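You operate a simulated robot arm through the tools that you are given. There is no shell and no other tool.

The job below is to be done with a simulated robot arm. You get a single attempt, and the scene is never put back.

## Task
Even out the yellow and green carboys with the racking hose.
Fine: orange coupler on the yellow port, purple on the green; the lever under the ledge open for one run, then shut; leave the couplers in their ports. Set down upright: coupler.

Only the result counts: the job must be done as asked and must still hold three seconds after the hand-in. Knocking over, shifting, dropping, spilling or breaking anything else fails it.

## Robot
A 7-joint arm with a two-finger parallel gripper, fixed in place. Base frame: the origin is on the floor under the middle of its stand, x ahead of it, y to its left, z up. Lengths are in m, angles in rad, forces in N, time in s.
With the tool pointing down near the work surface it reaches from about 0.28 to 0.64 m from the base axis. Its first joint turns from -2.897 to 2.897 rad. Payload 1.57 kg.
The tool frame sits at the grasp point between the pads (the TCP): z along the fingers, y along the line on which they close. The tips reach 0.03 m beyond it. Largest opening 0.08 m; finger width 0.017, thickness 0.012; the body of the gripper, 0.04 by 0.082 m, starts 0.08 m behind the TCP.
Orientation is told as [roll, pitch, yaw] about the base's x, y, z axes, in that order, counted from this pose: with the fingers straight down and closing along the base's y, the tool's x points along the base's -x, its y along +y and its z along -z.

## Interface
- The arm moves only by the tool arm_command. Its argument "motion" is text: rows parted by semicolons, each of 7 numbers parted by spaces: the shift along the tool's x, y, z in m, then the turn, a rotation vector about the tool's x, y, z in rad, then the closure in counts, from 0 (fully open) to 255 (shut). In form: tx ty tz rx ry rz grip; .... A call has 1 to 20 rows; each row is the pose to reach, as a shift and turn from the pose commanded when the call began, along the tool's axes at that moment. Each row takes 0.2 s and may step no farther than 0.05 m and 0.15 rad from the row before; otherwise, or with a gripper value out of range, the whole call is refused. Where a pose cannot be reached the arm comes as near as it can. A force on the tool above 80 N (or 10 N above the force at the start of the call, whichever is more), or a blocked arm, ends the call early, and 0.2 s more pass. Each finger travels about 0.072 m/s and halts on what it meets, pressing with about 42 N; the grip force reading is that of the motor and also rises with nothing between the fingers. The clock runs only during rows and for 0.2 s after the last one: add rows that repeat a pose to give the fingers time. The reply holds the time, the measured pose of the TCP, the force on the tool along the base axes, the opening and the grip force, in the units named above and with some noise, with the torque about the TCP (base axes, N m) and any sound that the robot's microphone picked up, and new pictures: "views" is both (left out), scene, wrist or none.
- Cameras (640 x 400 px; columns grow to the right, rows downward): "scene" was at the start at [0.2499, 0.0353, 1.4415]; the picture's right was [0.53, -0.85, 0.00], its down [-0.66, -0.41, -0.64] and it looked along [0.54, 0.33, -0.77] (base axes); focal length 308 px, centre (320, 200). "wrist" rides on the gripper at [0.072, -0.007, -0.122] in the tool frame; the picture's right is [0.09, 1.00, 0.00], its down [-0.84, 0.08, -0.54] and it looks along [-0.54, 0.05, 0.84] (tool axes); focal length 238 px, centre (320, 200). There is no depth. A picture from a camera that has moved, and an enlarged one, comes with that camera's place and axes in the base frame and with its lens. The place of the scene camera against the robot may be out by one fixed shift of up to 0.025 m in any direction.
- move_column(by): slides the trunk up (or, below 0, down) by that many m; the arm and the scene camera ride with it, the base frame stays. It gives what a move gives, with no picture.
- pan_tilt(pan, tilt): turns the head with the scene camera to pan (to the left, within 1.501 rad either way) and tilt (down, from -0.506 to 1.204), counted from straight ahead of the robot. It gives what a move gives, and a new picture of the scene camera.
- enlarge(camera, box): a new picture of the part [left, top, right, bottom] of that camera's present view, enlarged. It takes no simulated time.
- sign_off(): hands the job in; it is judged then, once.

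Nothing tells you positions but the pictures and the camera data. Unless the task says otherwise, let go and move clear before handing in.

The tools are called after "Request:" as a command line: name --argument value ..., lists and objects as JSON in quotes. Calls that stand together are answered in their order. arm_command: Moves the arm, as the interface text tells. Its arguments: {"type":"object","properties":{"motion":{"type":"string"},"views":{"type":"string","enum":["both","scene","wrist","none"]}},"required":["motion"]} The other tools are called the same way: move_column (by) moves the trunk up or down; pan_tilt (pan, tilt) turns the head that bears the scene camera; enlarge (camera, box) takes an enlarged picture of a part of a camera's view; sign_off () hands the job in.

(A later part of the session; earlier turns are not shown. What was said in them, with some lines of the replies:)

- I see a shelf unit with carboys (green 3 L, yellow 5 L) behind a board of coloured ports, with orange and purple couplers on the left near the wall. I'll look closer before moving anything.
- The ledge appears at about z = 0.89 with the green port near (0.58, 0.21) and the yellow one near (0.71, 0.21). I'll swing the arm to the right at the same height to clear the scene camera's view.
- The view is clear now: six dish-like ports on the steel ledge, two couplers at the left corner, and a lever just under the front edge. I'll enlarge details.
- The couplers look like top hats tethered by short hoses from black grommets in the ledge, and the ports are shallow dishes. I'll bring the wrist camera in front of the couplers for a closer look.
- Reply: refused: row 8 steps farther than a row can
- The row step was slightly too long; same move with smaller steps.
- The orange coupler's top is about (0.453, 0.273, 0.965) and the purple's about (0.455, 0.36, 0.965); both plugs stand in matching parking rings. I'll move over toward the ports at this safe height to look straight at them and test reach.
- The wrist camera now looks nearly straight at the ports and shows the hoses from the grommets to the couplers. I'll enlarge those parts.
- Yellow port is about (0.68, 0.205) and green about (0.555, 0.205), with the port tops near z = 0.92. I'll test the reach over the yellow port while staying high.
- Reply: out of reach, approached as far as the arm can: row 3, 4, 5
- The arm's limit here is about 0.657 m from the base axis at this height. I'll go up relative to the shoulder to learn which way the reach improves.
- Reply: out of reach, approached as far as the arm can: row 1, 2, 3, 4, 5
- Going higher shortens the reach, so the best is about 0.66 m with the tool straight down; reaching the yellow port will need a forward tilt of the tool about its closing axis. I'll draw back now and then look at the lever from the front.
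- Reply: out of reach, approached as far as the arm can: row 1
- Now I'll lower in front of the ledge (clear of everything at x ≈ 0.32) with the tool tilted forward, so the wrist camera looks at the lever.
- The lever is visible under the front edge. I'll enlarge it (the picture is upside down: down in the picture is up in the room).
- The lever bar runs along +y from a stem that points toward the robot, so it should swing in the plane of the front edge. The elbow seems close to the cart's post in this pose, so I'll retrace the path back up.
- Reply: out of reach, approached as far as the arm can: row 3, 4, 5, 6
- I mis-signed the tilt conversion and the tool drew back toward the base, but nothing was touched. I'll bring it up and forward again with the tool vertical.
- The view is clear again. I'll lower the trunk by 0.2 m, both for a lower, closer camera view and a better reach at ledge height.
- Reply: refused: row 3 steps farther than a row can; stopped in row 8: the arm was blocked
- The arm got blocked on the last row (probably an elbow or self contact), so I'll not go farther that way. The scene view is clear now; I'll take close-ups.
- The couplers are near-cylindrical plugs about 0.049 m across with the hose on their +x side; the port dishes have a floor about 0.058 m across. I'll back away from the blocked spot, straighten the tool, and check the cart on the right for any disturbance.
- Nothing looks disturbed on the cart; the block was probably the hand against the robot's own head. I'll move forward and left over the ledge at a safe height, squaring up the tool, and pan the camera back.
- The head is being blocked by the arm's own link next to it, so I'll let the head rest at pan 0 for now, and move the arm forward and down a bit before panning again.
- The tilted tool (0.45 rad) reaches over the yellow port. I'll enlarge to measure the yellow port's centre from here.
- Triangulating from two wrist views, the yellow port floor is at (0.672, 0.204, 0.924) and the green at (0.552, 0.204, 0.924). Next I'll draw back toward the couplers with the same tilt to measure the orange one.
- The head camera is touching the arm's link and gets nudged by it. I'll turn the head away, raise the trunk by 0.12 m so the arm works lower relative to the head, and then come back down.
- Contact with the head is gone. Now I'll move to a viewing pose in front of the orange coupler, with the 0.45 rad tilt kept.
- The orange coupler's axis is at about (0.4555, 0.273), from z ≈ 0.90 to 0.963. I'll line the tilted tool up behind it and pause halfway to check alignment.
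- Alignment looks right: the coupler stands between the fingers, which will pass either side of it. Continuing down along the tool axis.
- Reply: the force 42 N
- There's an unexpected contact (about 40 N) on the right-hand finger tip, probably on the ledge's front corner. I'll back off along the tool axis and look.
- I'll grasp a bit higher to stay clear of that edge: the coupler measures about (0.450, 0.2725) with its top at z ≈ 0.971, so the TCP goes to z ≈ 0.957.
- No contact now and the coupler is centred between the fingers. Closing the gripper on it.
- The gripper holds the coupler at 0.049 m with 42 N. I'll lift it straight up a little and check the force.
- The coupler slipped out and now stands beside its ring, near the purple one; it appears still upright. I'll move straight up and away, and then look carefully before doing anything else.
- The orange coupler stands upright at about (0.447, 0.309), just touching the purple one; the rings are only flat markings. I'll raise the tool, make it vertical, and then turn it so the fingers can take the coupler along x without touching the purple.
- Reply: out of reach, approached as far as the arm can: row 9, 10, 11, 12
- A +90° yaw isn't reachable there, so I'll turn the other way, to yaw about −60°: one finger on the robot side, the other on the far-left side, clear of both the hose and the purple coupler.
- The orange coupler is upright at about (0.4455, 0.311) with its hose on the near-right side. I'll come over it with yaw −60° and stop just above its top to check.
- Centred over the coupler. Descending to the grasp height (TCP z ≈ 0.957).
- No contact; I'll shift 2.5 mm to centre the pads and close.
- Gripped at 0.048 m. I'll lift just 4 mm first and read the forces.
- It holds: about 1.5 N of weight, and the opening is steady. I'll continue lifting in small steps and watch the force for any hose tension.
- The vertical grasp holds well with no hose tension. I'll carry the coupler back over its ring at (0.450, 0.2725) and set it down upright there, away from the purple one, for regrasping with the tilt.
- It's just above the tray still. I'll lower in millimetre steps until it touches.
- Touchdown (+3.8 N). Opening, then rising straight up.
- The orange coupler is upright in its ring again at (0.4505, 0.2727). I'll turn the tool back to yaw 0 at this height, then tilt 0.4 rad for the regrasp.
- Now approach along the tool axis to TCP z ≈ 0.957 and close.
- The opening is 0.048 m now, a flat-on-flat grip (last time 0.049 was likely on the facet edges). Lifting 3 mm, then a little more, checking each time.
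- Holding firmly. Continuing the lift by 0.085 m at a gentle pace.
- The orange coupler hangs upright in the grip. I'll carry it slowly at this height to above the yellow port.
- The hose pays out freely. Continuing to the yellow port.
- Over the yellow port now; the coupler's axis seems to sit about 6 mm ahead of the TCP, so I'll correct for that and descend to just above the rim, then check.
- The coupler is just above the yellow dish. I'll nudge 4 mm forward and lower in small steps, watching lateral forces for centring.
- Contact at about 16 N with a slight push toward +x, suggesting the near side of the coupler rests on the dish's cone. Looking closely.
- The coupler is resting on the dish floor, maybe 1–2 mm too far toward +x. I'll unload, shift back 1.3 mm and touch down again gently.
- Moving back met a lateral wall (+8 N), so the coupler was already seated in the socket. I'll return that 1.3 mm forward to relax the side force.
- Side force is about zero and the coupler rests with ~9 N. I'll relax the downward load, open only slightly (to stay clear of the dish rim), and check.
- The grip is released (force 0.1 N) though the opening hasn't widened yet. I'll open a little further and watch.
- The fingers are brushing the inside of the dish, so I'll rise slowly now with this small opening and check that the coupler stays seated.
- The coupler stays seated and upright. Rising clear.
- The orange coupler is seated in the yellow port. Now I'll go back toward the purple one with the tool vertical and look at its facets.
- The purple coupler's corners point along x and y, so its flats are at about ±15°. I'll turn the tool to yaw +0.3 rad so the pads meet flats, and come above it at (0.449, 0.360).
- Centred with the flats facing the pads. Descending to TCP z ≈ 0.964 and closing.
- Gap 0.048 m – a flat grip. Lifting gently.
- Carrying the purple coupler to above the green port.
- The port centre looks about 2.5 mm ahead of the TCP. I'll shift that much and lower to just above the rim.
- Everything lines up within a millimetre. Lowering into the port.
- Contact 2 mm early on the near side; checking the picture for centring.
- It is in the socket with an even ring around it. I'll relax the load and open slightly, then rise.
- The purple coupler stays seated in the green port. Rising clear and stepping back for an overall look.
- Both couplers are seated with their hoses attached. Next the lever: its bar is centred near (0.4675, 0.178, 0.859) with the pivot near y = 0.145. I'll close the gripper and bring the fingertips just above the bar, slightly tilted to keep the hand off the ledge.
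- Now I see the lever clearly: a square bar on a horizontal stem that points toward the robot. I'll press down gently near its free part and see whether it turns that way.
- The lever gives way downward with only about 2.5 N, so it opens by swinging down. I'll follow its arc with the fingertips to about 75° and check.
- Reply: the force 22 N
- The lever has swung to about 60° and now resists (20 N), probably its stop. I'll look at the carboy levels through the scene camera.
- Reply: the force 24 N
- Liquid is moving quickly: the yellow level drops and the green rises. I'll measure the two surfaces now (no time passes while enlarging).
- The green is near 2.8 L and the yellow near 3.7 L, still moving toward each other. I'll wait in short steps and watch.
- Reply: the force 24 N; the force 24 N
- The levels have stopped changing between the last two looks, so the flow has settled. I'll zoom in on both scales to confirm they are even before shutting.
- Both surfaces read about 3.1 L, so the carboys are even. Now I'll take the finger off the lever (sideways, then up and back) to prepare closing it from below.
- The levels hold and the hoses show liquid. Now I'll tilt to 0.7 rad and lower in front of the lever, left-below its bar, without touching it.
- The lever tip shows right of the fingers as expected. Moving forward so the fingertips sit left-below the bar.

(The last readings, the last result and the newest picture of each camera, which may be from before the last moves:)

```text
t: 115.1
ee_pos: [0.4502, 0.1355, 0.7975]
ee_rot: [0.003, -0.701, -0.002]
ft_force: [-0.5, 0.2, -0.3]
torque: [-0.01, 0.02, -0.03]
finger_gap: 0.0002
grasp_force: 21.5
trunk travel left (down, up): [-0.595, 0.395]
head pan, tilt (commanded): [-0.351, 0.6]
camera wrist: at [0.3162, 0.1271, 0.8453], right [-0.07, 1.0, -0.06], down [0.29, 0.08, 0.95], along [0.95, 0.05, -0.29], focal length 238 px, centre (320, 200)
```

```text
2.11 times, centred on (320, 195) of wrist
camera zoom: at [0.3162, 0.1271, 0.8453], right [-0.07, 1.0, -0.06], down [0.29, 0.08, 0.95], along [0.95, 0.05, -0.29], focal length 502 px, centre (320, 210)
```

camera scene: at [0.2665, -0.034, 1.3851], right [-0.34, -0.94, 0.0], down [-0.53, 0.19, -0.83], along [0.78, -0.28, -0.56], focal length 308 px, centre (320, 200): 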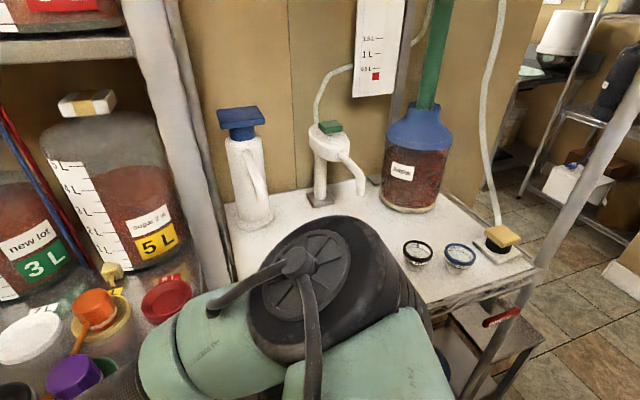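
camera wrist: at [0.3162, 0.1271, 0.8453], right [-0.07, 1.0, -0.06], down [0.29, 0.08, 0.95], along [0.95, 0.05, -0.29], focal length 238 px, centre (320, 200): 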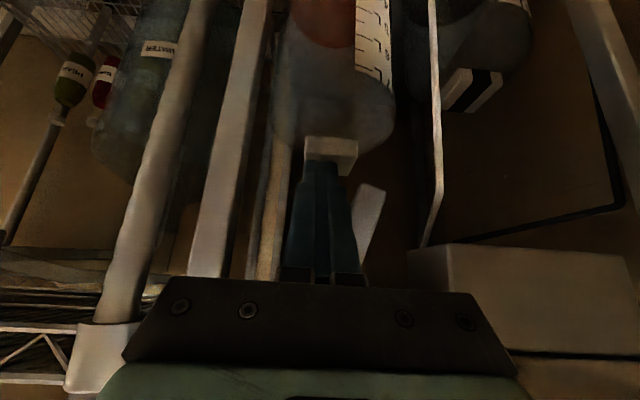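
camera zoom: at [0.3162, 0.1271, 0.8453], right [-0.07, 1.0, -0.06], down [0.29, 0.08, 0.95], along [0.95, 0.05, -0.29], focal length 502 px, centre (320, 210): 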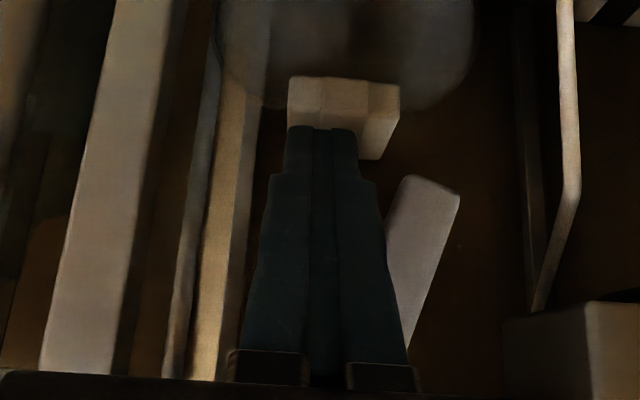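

The bar hangs at about 70°, right of the fingers. I'll push it up along its arc from below to about 15°, then look.

Request:
arm_command --motion "-0.0066 0.0086 -0.0078 0 0 0 255; -0.0074 0.0128 -0.0088 0 0 0 255; -0.0082 0.017 -0.0098 0 0 0 255; -0.0103 0.0228 -0.0123 0 0 0 255; -0.0125 0.0285 -0.0148 0 0 0 255; -0.0155 0.0332 -0.0184 0 0 0 255; -0.0185 0.0377 -0.0219 0 0 0 255; -0.0221 0.0412 -0.0263 0 0 0 255; -0.0258 0.0444 -0.0307 0 0 0 255; -0.0258 0.0444 -0.0307 0 0 0 255" --views "wrist"

Request:
enlarge --camera "wrist" --box '[220, 100, 420, 290]'

```text
t: 117.3
ee_pos: [0.4487, 0.1789, 0.8384]
ee_rot: [0.0, -0.7, -0.002]
ft_force: [-1.1, 1.8, -0.7]
torque: [0.01, -0.01, 0.03]
finger_gap: 0.0002
grasp_force: 21.5
trunk travel left (down, up): [-0.595, 0.395]
head pan, tilt (commanded): [-0.351, 0.6]
camera wrist: at [0.3153, 0.1712, 0.8861], right [-0.07, 1.0, -0.06], down [0.29, 0.08, 0.95], along [0.95, 0.05, -0.3], focal length 238 px, centre (320, 200)
```

wrist: 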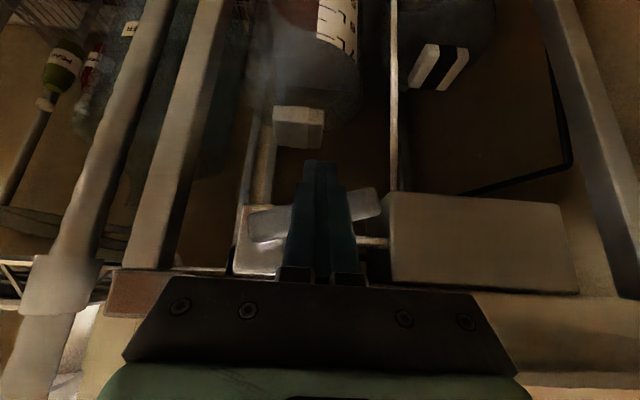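

```text
2.11 times, centred on (320, 195) of wrist
camera zoom: at [0.3153, 0.1712, 0.8861], right [-0.07, 1.0, -0.06], down [0.29, 0.08, 0.95], along [0.95, 0.05, -0.3], focal length 502 px, centre (320, 210)
```

zoom: 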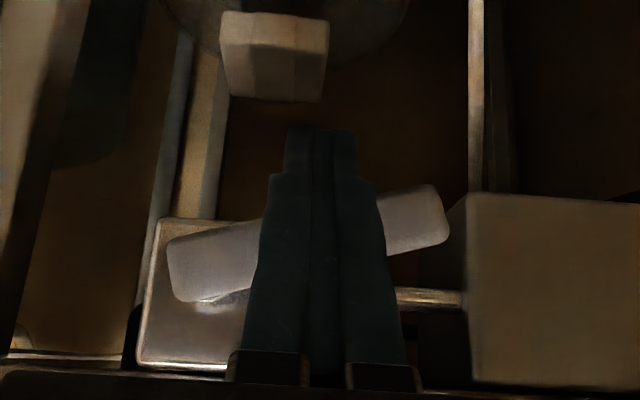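

The bar is at about 15° now and moves easily. Continuing to horizontal.

Request:
arm_command --motion "-0.0028 0.0014 -0.0033 0 0 0 255; -0.0055 0.0026 -0.0065 0 0 0 255; -0.0082 0.0034 -0.0097 0 0 0 255; -0.0082 0.0034 -0.0097 0 0 0 255" --views "wrist"

Request:
enlarge --camera "wrist" --box '[220, 130, 420, 290]'

```text
t: 118.3
ee_pos: [0.4488, 0.1822, 0.8494]
ee_rot: [0.0, -0.698, -0.003]
ft_force: [-2.1, -0.7, -4.0]
torque: [-0.02, 0.1, 0.0]
finger_gap: 0.0
grasp_force: 21.7
trunk travel left (down, up): [-0.595, 0.395]
head pan, tilt (commanded): [-0.351, 0.6]
camera wrist: at [0.3155, 0.1742, 0.8984], right [-0.07, 1.0, -0.06], down [0.29, 0.08, 0.95], along [0.95, 0.05, -0.3], focal length 238 px, centre (320, 200)
```

wrist: 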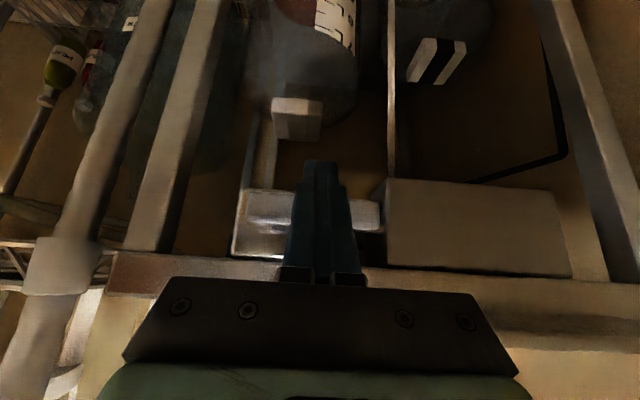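

```text
2.50 times, centred on (320, 210) of wrist
camera zoom: at [0.3155, 0.1742, 0.8984], right [-0.07, 1.0, -0.06], down [0.29, 0.08, 0.95], along [0.95, 0.05, -0.3], focal length 596 px, centre (320, 175)
```

zoom: 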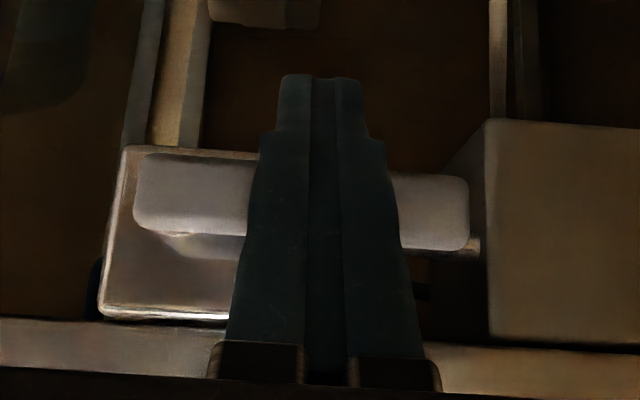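

The bar looks horizontal again (its slope matches the camera's roll), with 4 N of resistance. I'll press 2 mm more to be sure it's at its stop.

Request:
arm_command --motion "-0.0006 0 -0.0008 0 0 0 255; -0.0013 0 -0.0015 0 0 0 255; -0.0013 0 -0.0015 0 0 0 255" --views "wrist"

Request:
enlarge --camera "wrist" --box '[220, 130, 420, 290]'

```text
t: 119.1
ee_pos: [0.4481, 0.1805, 0.8514]
ee_rot: [0.0, -0.697, -0.001]
ft_force: [-8.2, 0.3, -10.3]
torque: [0.06, 0.19, 0.05]
finger_gap: 0.0
grasp_force: 21.3
trunk travel left (down, up): [-0.595, 0.395]
head pan, tilt (commanded): [-0.351, 0.6]
camera wrist: at [0.3147, 0.1742, 0.9], right [-0.07, 1.0, -0.06], down [0.29, 0.08, 0.95], along [0.95, 0.05, -0.3], focal length 238 px, centre (320, 200)
```

wrist: 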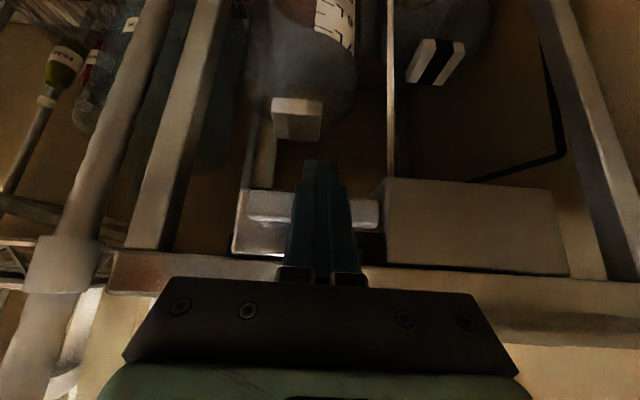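

```text
2.50 times, centred on (320, 210) of wrist
camera zoom: at [0.3147, 0.1742, 0.9], right [-0.07, 1.0, -0.06], down [0.29, 0.08, 0.95], along [0.95, 0.05, -0.3], focal length 596 px, centre (320, 175)
```

zoom: 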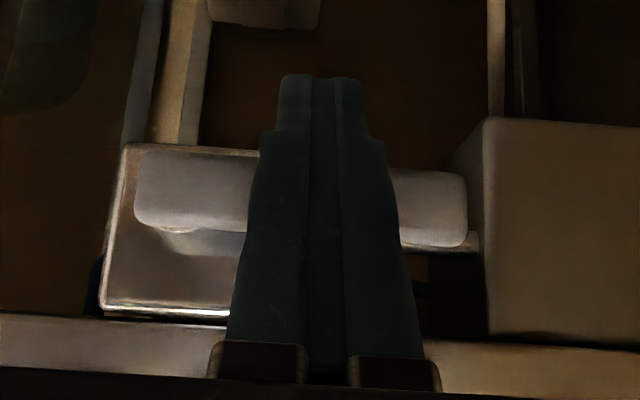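

The resistance climbs to 10 N at the horizontal stop, so the lever is shut. Withdrawing: down first, then straight back.

Request:
arm_command --motion "0.0048 0 0.0057 0 0 0 255; 0.0097 0 0.0115 0 0 0 255; 0.0327 0 -0.0078 0 0 0 255; 0.0556 0 -0.0271 0 0 0 255; 0.0709 0 -0.04 0 0 0 255; 0.0709 0 -0.04 0 0 0 255" --views "wrist"

Request:
enlarge --camera "wrist" --box '[240, 150, 400, 280]'

```text
t: 120.5
ee_pos: [0.3695, 0.1822, 0.8374]
ee_rot: [0.0, -0.7, -0.002]
ft_force: [-0.4, -0.4, 0.1]
torque: [-0.02, -0.02, 0.05]
finger_gap: 0.0
grasp_force: 21.4
trunk travel left (down, up): [-0.595, 0.395]
head pan, tilt (commanded): [-0.351, 0.6]
camera wrist: at [0.2353, 0.1751, 0.8852], right [-0.07, 1.0, -0.06], down [0.29, 0.08, 0.95], along [0.95, 0.05, -0.29], focal length 238 px, centre (320, 200)
```

wrist: 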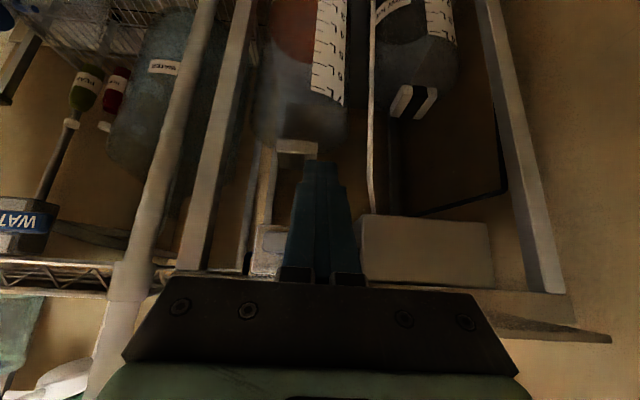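

```text
3.08 times, centred on (320, 215) of wrist
camera zoom: at [0.2353, 0.1751, 0.8852], right [-0.07, 1.0, -0.06], down [0.29, 0.08, 0.95], along [0.95, 0.05, -0.29], focal length 733 px, centre (320, 154)
```

zoom: 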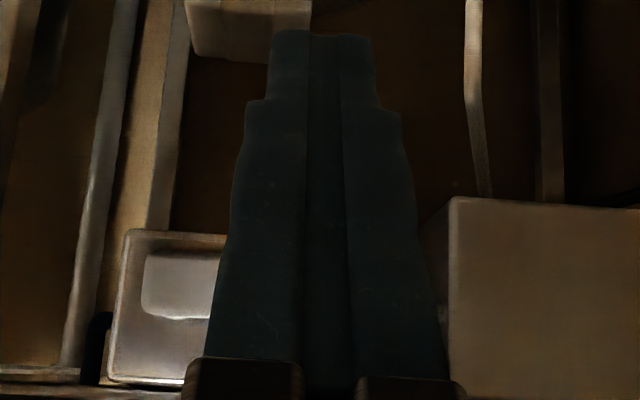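

Request:
arm_command --motion "-0.0213 0.001 -0.0274 0 0 0 255; -0.0426 0.002 -0.0548 0 0.1 0 255; -0.0639 0.003 -0.0822 0 0.2 0 255; -0.0853 0.004 -0.1097 0 0.3 0 255; -0.1066 0.005 -0.1371 0 0.42 0 200; -0.1279 0.006 -0.1645 0 0.56 0 100; -0.1492 0.008 -0.1919 0 0.7 0 0; -0.1492 0.008 -0.1919 0 0.7 0 0" --views "both"

Request:
enlarge --camera "wrist" --box '[220, 80, 420, 290]'

Request:
enlarge --camera "scene" --box '[0, 80, 160, 310]'

```text
t: 122.3
ee_pos: [0.3588, 0.1879, 1.081]
ee_rot: [0.003, 0.003, 0.0]
ft_force: [0.0, -0.2, -0.5]
torque: [0.0, 0.04, 0.01]
finger_gap: 0.08
grasp_force: 0.0
trunk travel left (down, up): [-0.595, 0.395]
head pan, tilt (commanded): [-0.351, 0.6]
camera scene: at [0.2677, -0.0353, 1.3848], right [-0.34, -0.94, 0.0], down [-0.53, 0.19, -0.83], along [0.77, -0.28, -0.56], focal length 308 px, centre (320, 200)
camera wrist: at [0.2873, 0.1813, 1.2041], right [-0.09, 1.0, 0.0], down [0.84, 0.08, 0.54], along [0.54, 0.05, -0.84], focal length 238 px, centre (320, 200)
```

scene: 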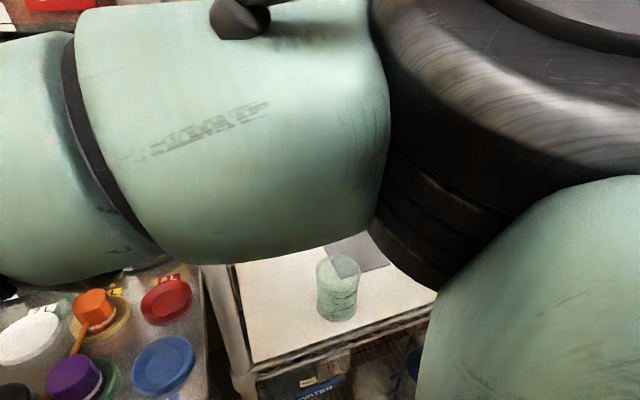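
wrist: 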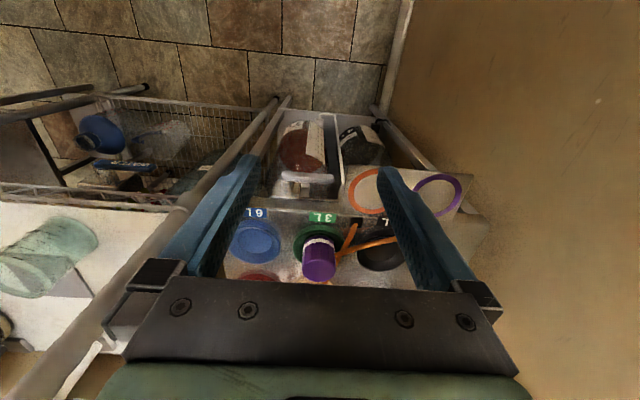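

```text
1.90 times, centred on (320, 185) of wrist
camera zoom: at [0.2873, 0.1813, 1.2041], right [-0.09, 1.0, 0.0], down [0.84, 0.08, 0.54], along [0.54, 0.05, -0.84], focal length 454 px, centre (320, 229)
```

zoom: 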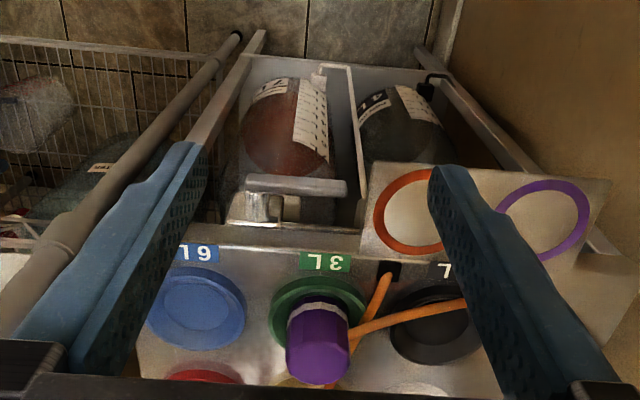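

```text
1.74 times, centred on (80, 195) of scene
camera zoom: at [0.2677, -0.0353, 1.3848], right [-0.34, -0.94, 0.0], down [-0.53, 0.19, -0.83], along [0.77, -0.28, -0.56], focal length 536 px, centre (737, 209)
```

zoom: 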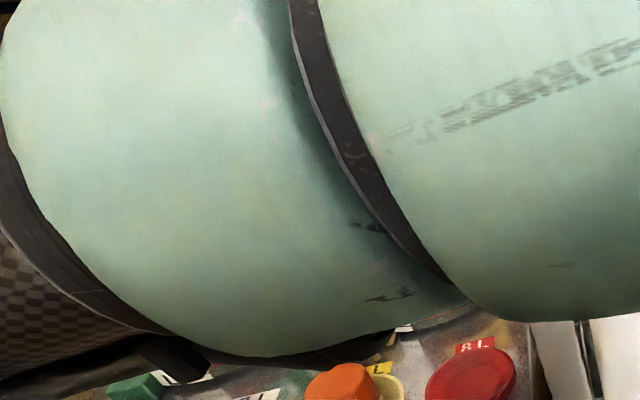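

Request:
enlarge --camera "scene" --box '[30, 270, 140, 400]'

Request:
enlarge --camera "wrist" --box '[255, 150, 355, 230]'

```text
3.08 times, centred on (85, 335) of scene
camera zoom: at [0.2677, -0.0353, 1.3848], right [-0.34, -0.94, 0.0], down [-0.53, 0.19, -0.83], along [0.77, -0.28, -0.56], focal length 949 px, centre (1043, -215)
```

zoom: 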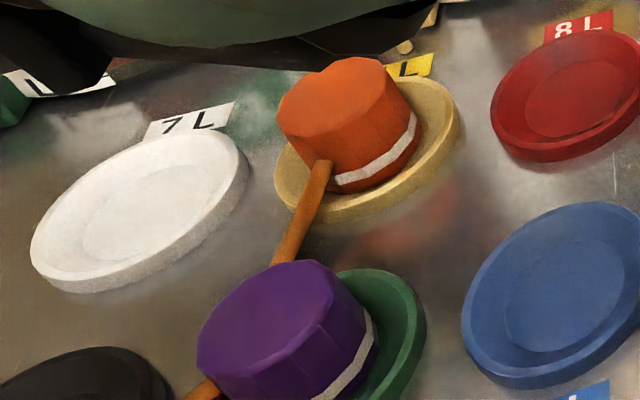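

```text
5.00 times, centred on (305, 190) of wrist
camera zoom: at [0.2873, 0.1813, 1.2041], right [-0.09, 1.0, 0.0], down [0.84, 0.08, 0.54], along [0.54, 0.05, -0.84], focal length 1192 px, centre (395, 250)
```

zoom: 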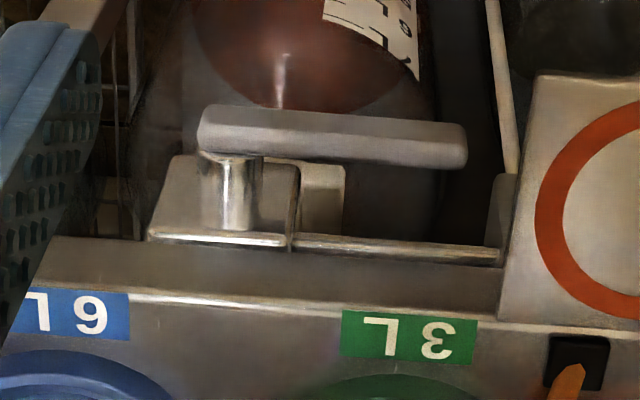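

The lever is back in its horizontal shut position and both couplers sit upright in their ports. I'll take one last look at the levels with the wrist camera before parking the arm.

Request:
arm_command --motion "-0.02 0 -0.02 0 -0.12 0 0; -0.04 0.005 -0.04 0 -0.25 0 0; -0.06 0.01 -0.05 0 -0.38 0 0; -0.08 0.01 -0.05 0 -0.5 0 0; -0.08 0.01 -0.05 0 -0.5 0 0" --views "wrist"

Request:
enlarge --camera "wrist" --box '[210, 100, 430, 290]'

Request:
enlarge --camera "wrist" --box '[240, 190, 390, 290]'

```text
t: 123.5
ee_pos: [0.4368, 0.1974, 1.1184]
ee_rot: [0.031, -0.452, -0.024]
ft_force: [0.1, 0.1, -0.9]
torque: [0.02, 0.01, -0.01]
finger_gap: 0.08
grasp_force: 0.1
trunk travel left (down, up): [-0.595, 0.395]
head pan, tilt (commanded): [-0.351, 0.6]
camera wrist: at [0.3187, 0.1905, 1.1967], right [-0.07, 1.0, -0.01], down [0.51, 0.05, 0.86], along [0.85, 0.05, -0.52], focal length 238 px, centre (320, 200)
```

wrist: 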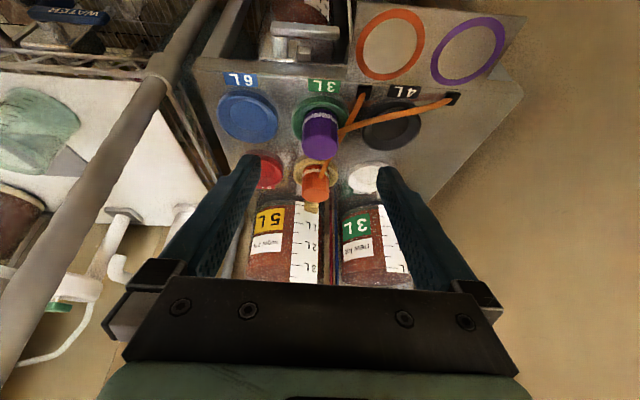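

```text
2.11 times, centred on (320, 195) of wrist
camera zoom: at [0.3187, 0.1905, 1.1967], right [-0.07, 1.0, -0.01], down [0.51, 0.05, 0.86], along [0.85, 0.05, -0.52], focal length 502 px, centre (320, 210)
```

zoom: 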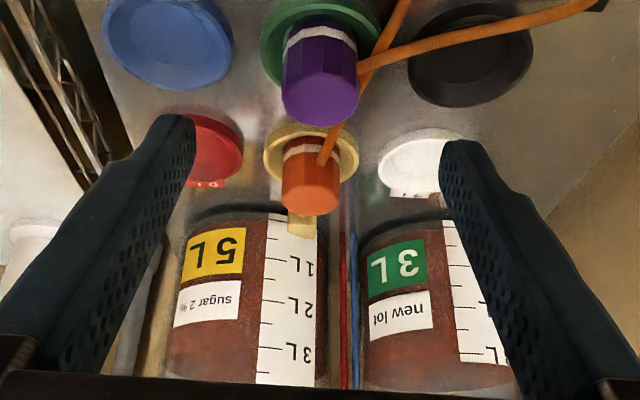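

```text
4.00 times, centred on (315, 240) of wrist
camera zoom: at [0.3187, 0.1905, 1.1967], right [-0.07, 1.0, -0.01], down [0.51, 0.05, 0.86], along [0.85, 0.05, -0.52], focal length 953 px, centre (340, 40)
```

zoom: 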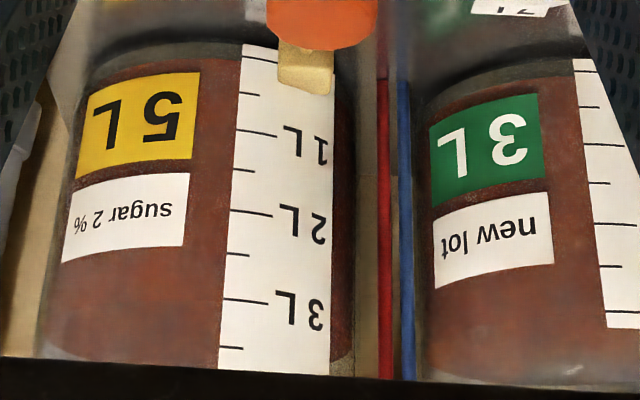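

The levels are matched and everything is in place. I'll draw the arm back to the clear pose, away from the ports.

Request:
arm_command --motion "0.019 -0.002 0.001 0 0.1 0 0; 0.038 -0.004 0.002 0 0.2 0 0; 0.057 -0.006 0.003 0 0.3 0 0; 0.076 -0.008 0.004 0 0.4 0 0; 0.0942 -0.01 0.0055 0 0.5 0 0; 0.0942 -0.01 0.0055 0 0.5 0 0" --views "both"

Request:
enlarge --camera "wrist" --box '[220, 80, 420, 290]'

```text
t: 124.9
ee_pos: [0.3577, 0.189, 1.0811]
ee_rot: [0.001, 0.001, -0.001]
ft_force: [-1.0, 0.3, -0.5]
torque: [-0.01, 0.0, 0.02]
finger_gap: 0.08
grasp_force: 0.1
trunk travel left (down, up): [-0.595, 0.395]
head pan, tilt (commanded): [-0.351, 0.6]
camera scene: at [0.2677, -0.0352, 1.3848], right [-0.34, -0.94, 0.0], down [-0.53, 0.19, -0.83], along [0.77, -0.28, -0.56], focal length 308 px, centre (320, 200)
camera wrist: at [0.2876, 0.1821, 1.2034], right [-0.09, 1.0, 0.0], down [0.84, 0.08, 0.54], along [0.54, 0.05, -0.84], focal length 238 px, centre (320, 200)
```

scene: 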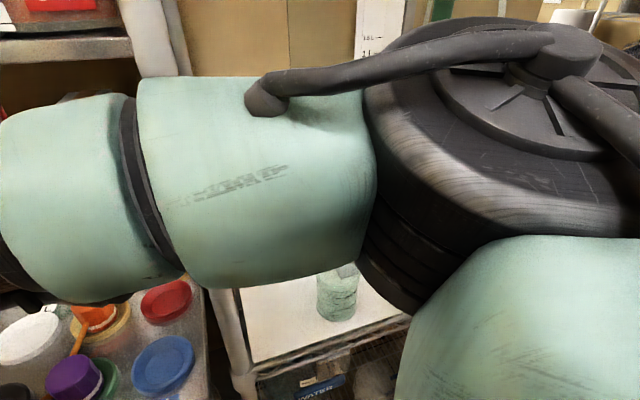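
wrist: 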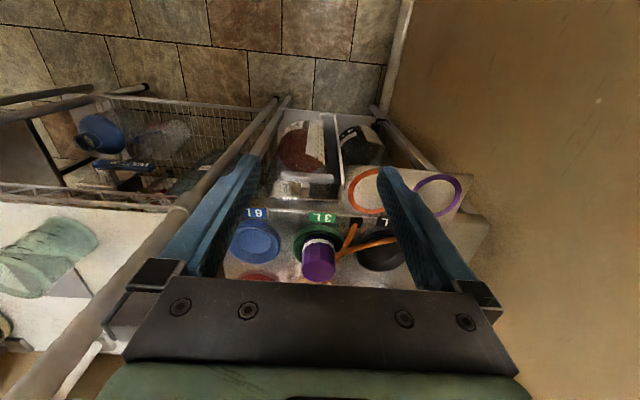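

```text
1.90 times, centred on (320, 185) of wrist
camera zoom: at [0.2876, 0.1821, 1.2034], right [-0.09, 1.0, 0.0], down [0.84, 0.08, 0.54], along [0.54, 0.05, -0.84], focal length 454 px, centre (320, 229)
```

zoom: 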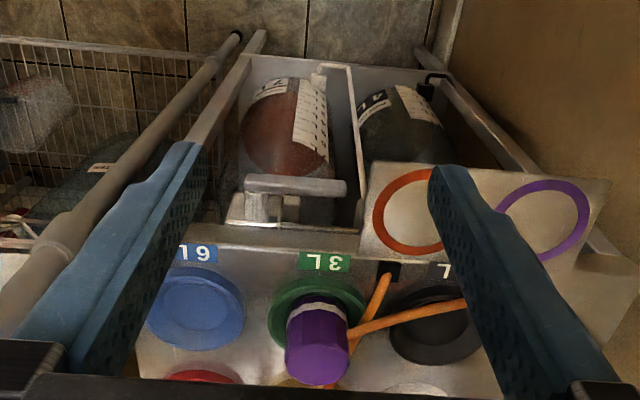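

The orange coupler sits in the yellow port and the purple one in the green port. Both carboys read about 3.1 L, the lever is back at its shut stop, and the gripper is open and clear. Handing in.

Request:
sign_off

```text
The job is handed in.
```

The yellow and green carboys are evened out at about 3.1 L each, read off their scales through the cameras. The job is handed in; no verdict came back.

- **Couplers:** the orange coupler is in the yellow port and the purple one in the green port. Both stand upright and were left in place.
- **Lever:** I opened it once and waited until the levels stopped changing. Then I pushed it back up until it met its stop at the horizontal position it started in.
- **Robot:** the gripper is open and clear of the ledge.

**Slips and contacts:**
- **Dropped grip:** my first grip on the orange coupler slipped. The coupler slid against the purple one but stayed upright, and I set it back in its ring before picking it up again.
- **Finger contact:** one finger pressed on the tray or ledge edge with about 40 N before I backed off.
- **Arm blocked:** the arm was blocked once, and it also touched the robot's own head a few times. I saw nothing moved or spilled afterwards.
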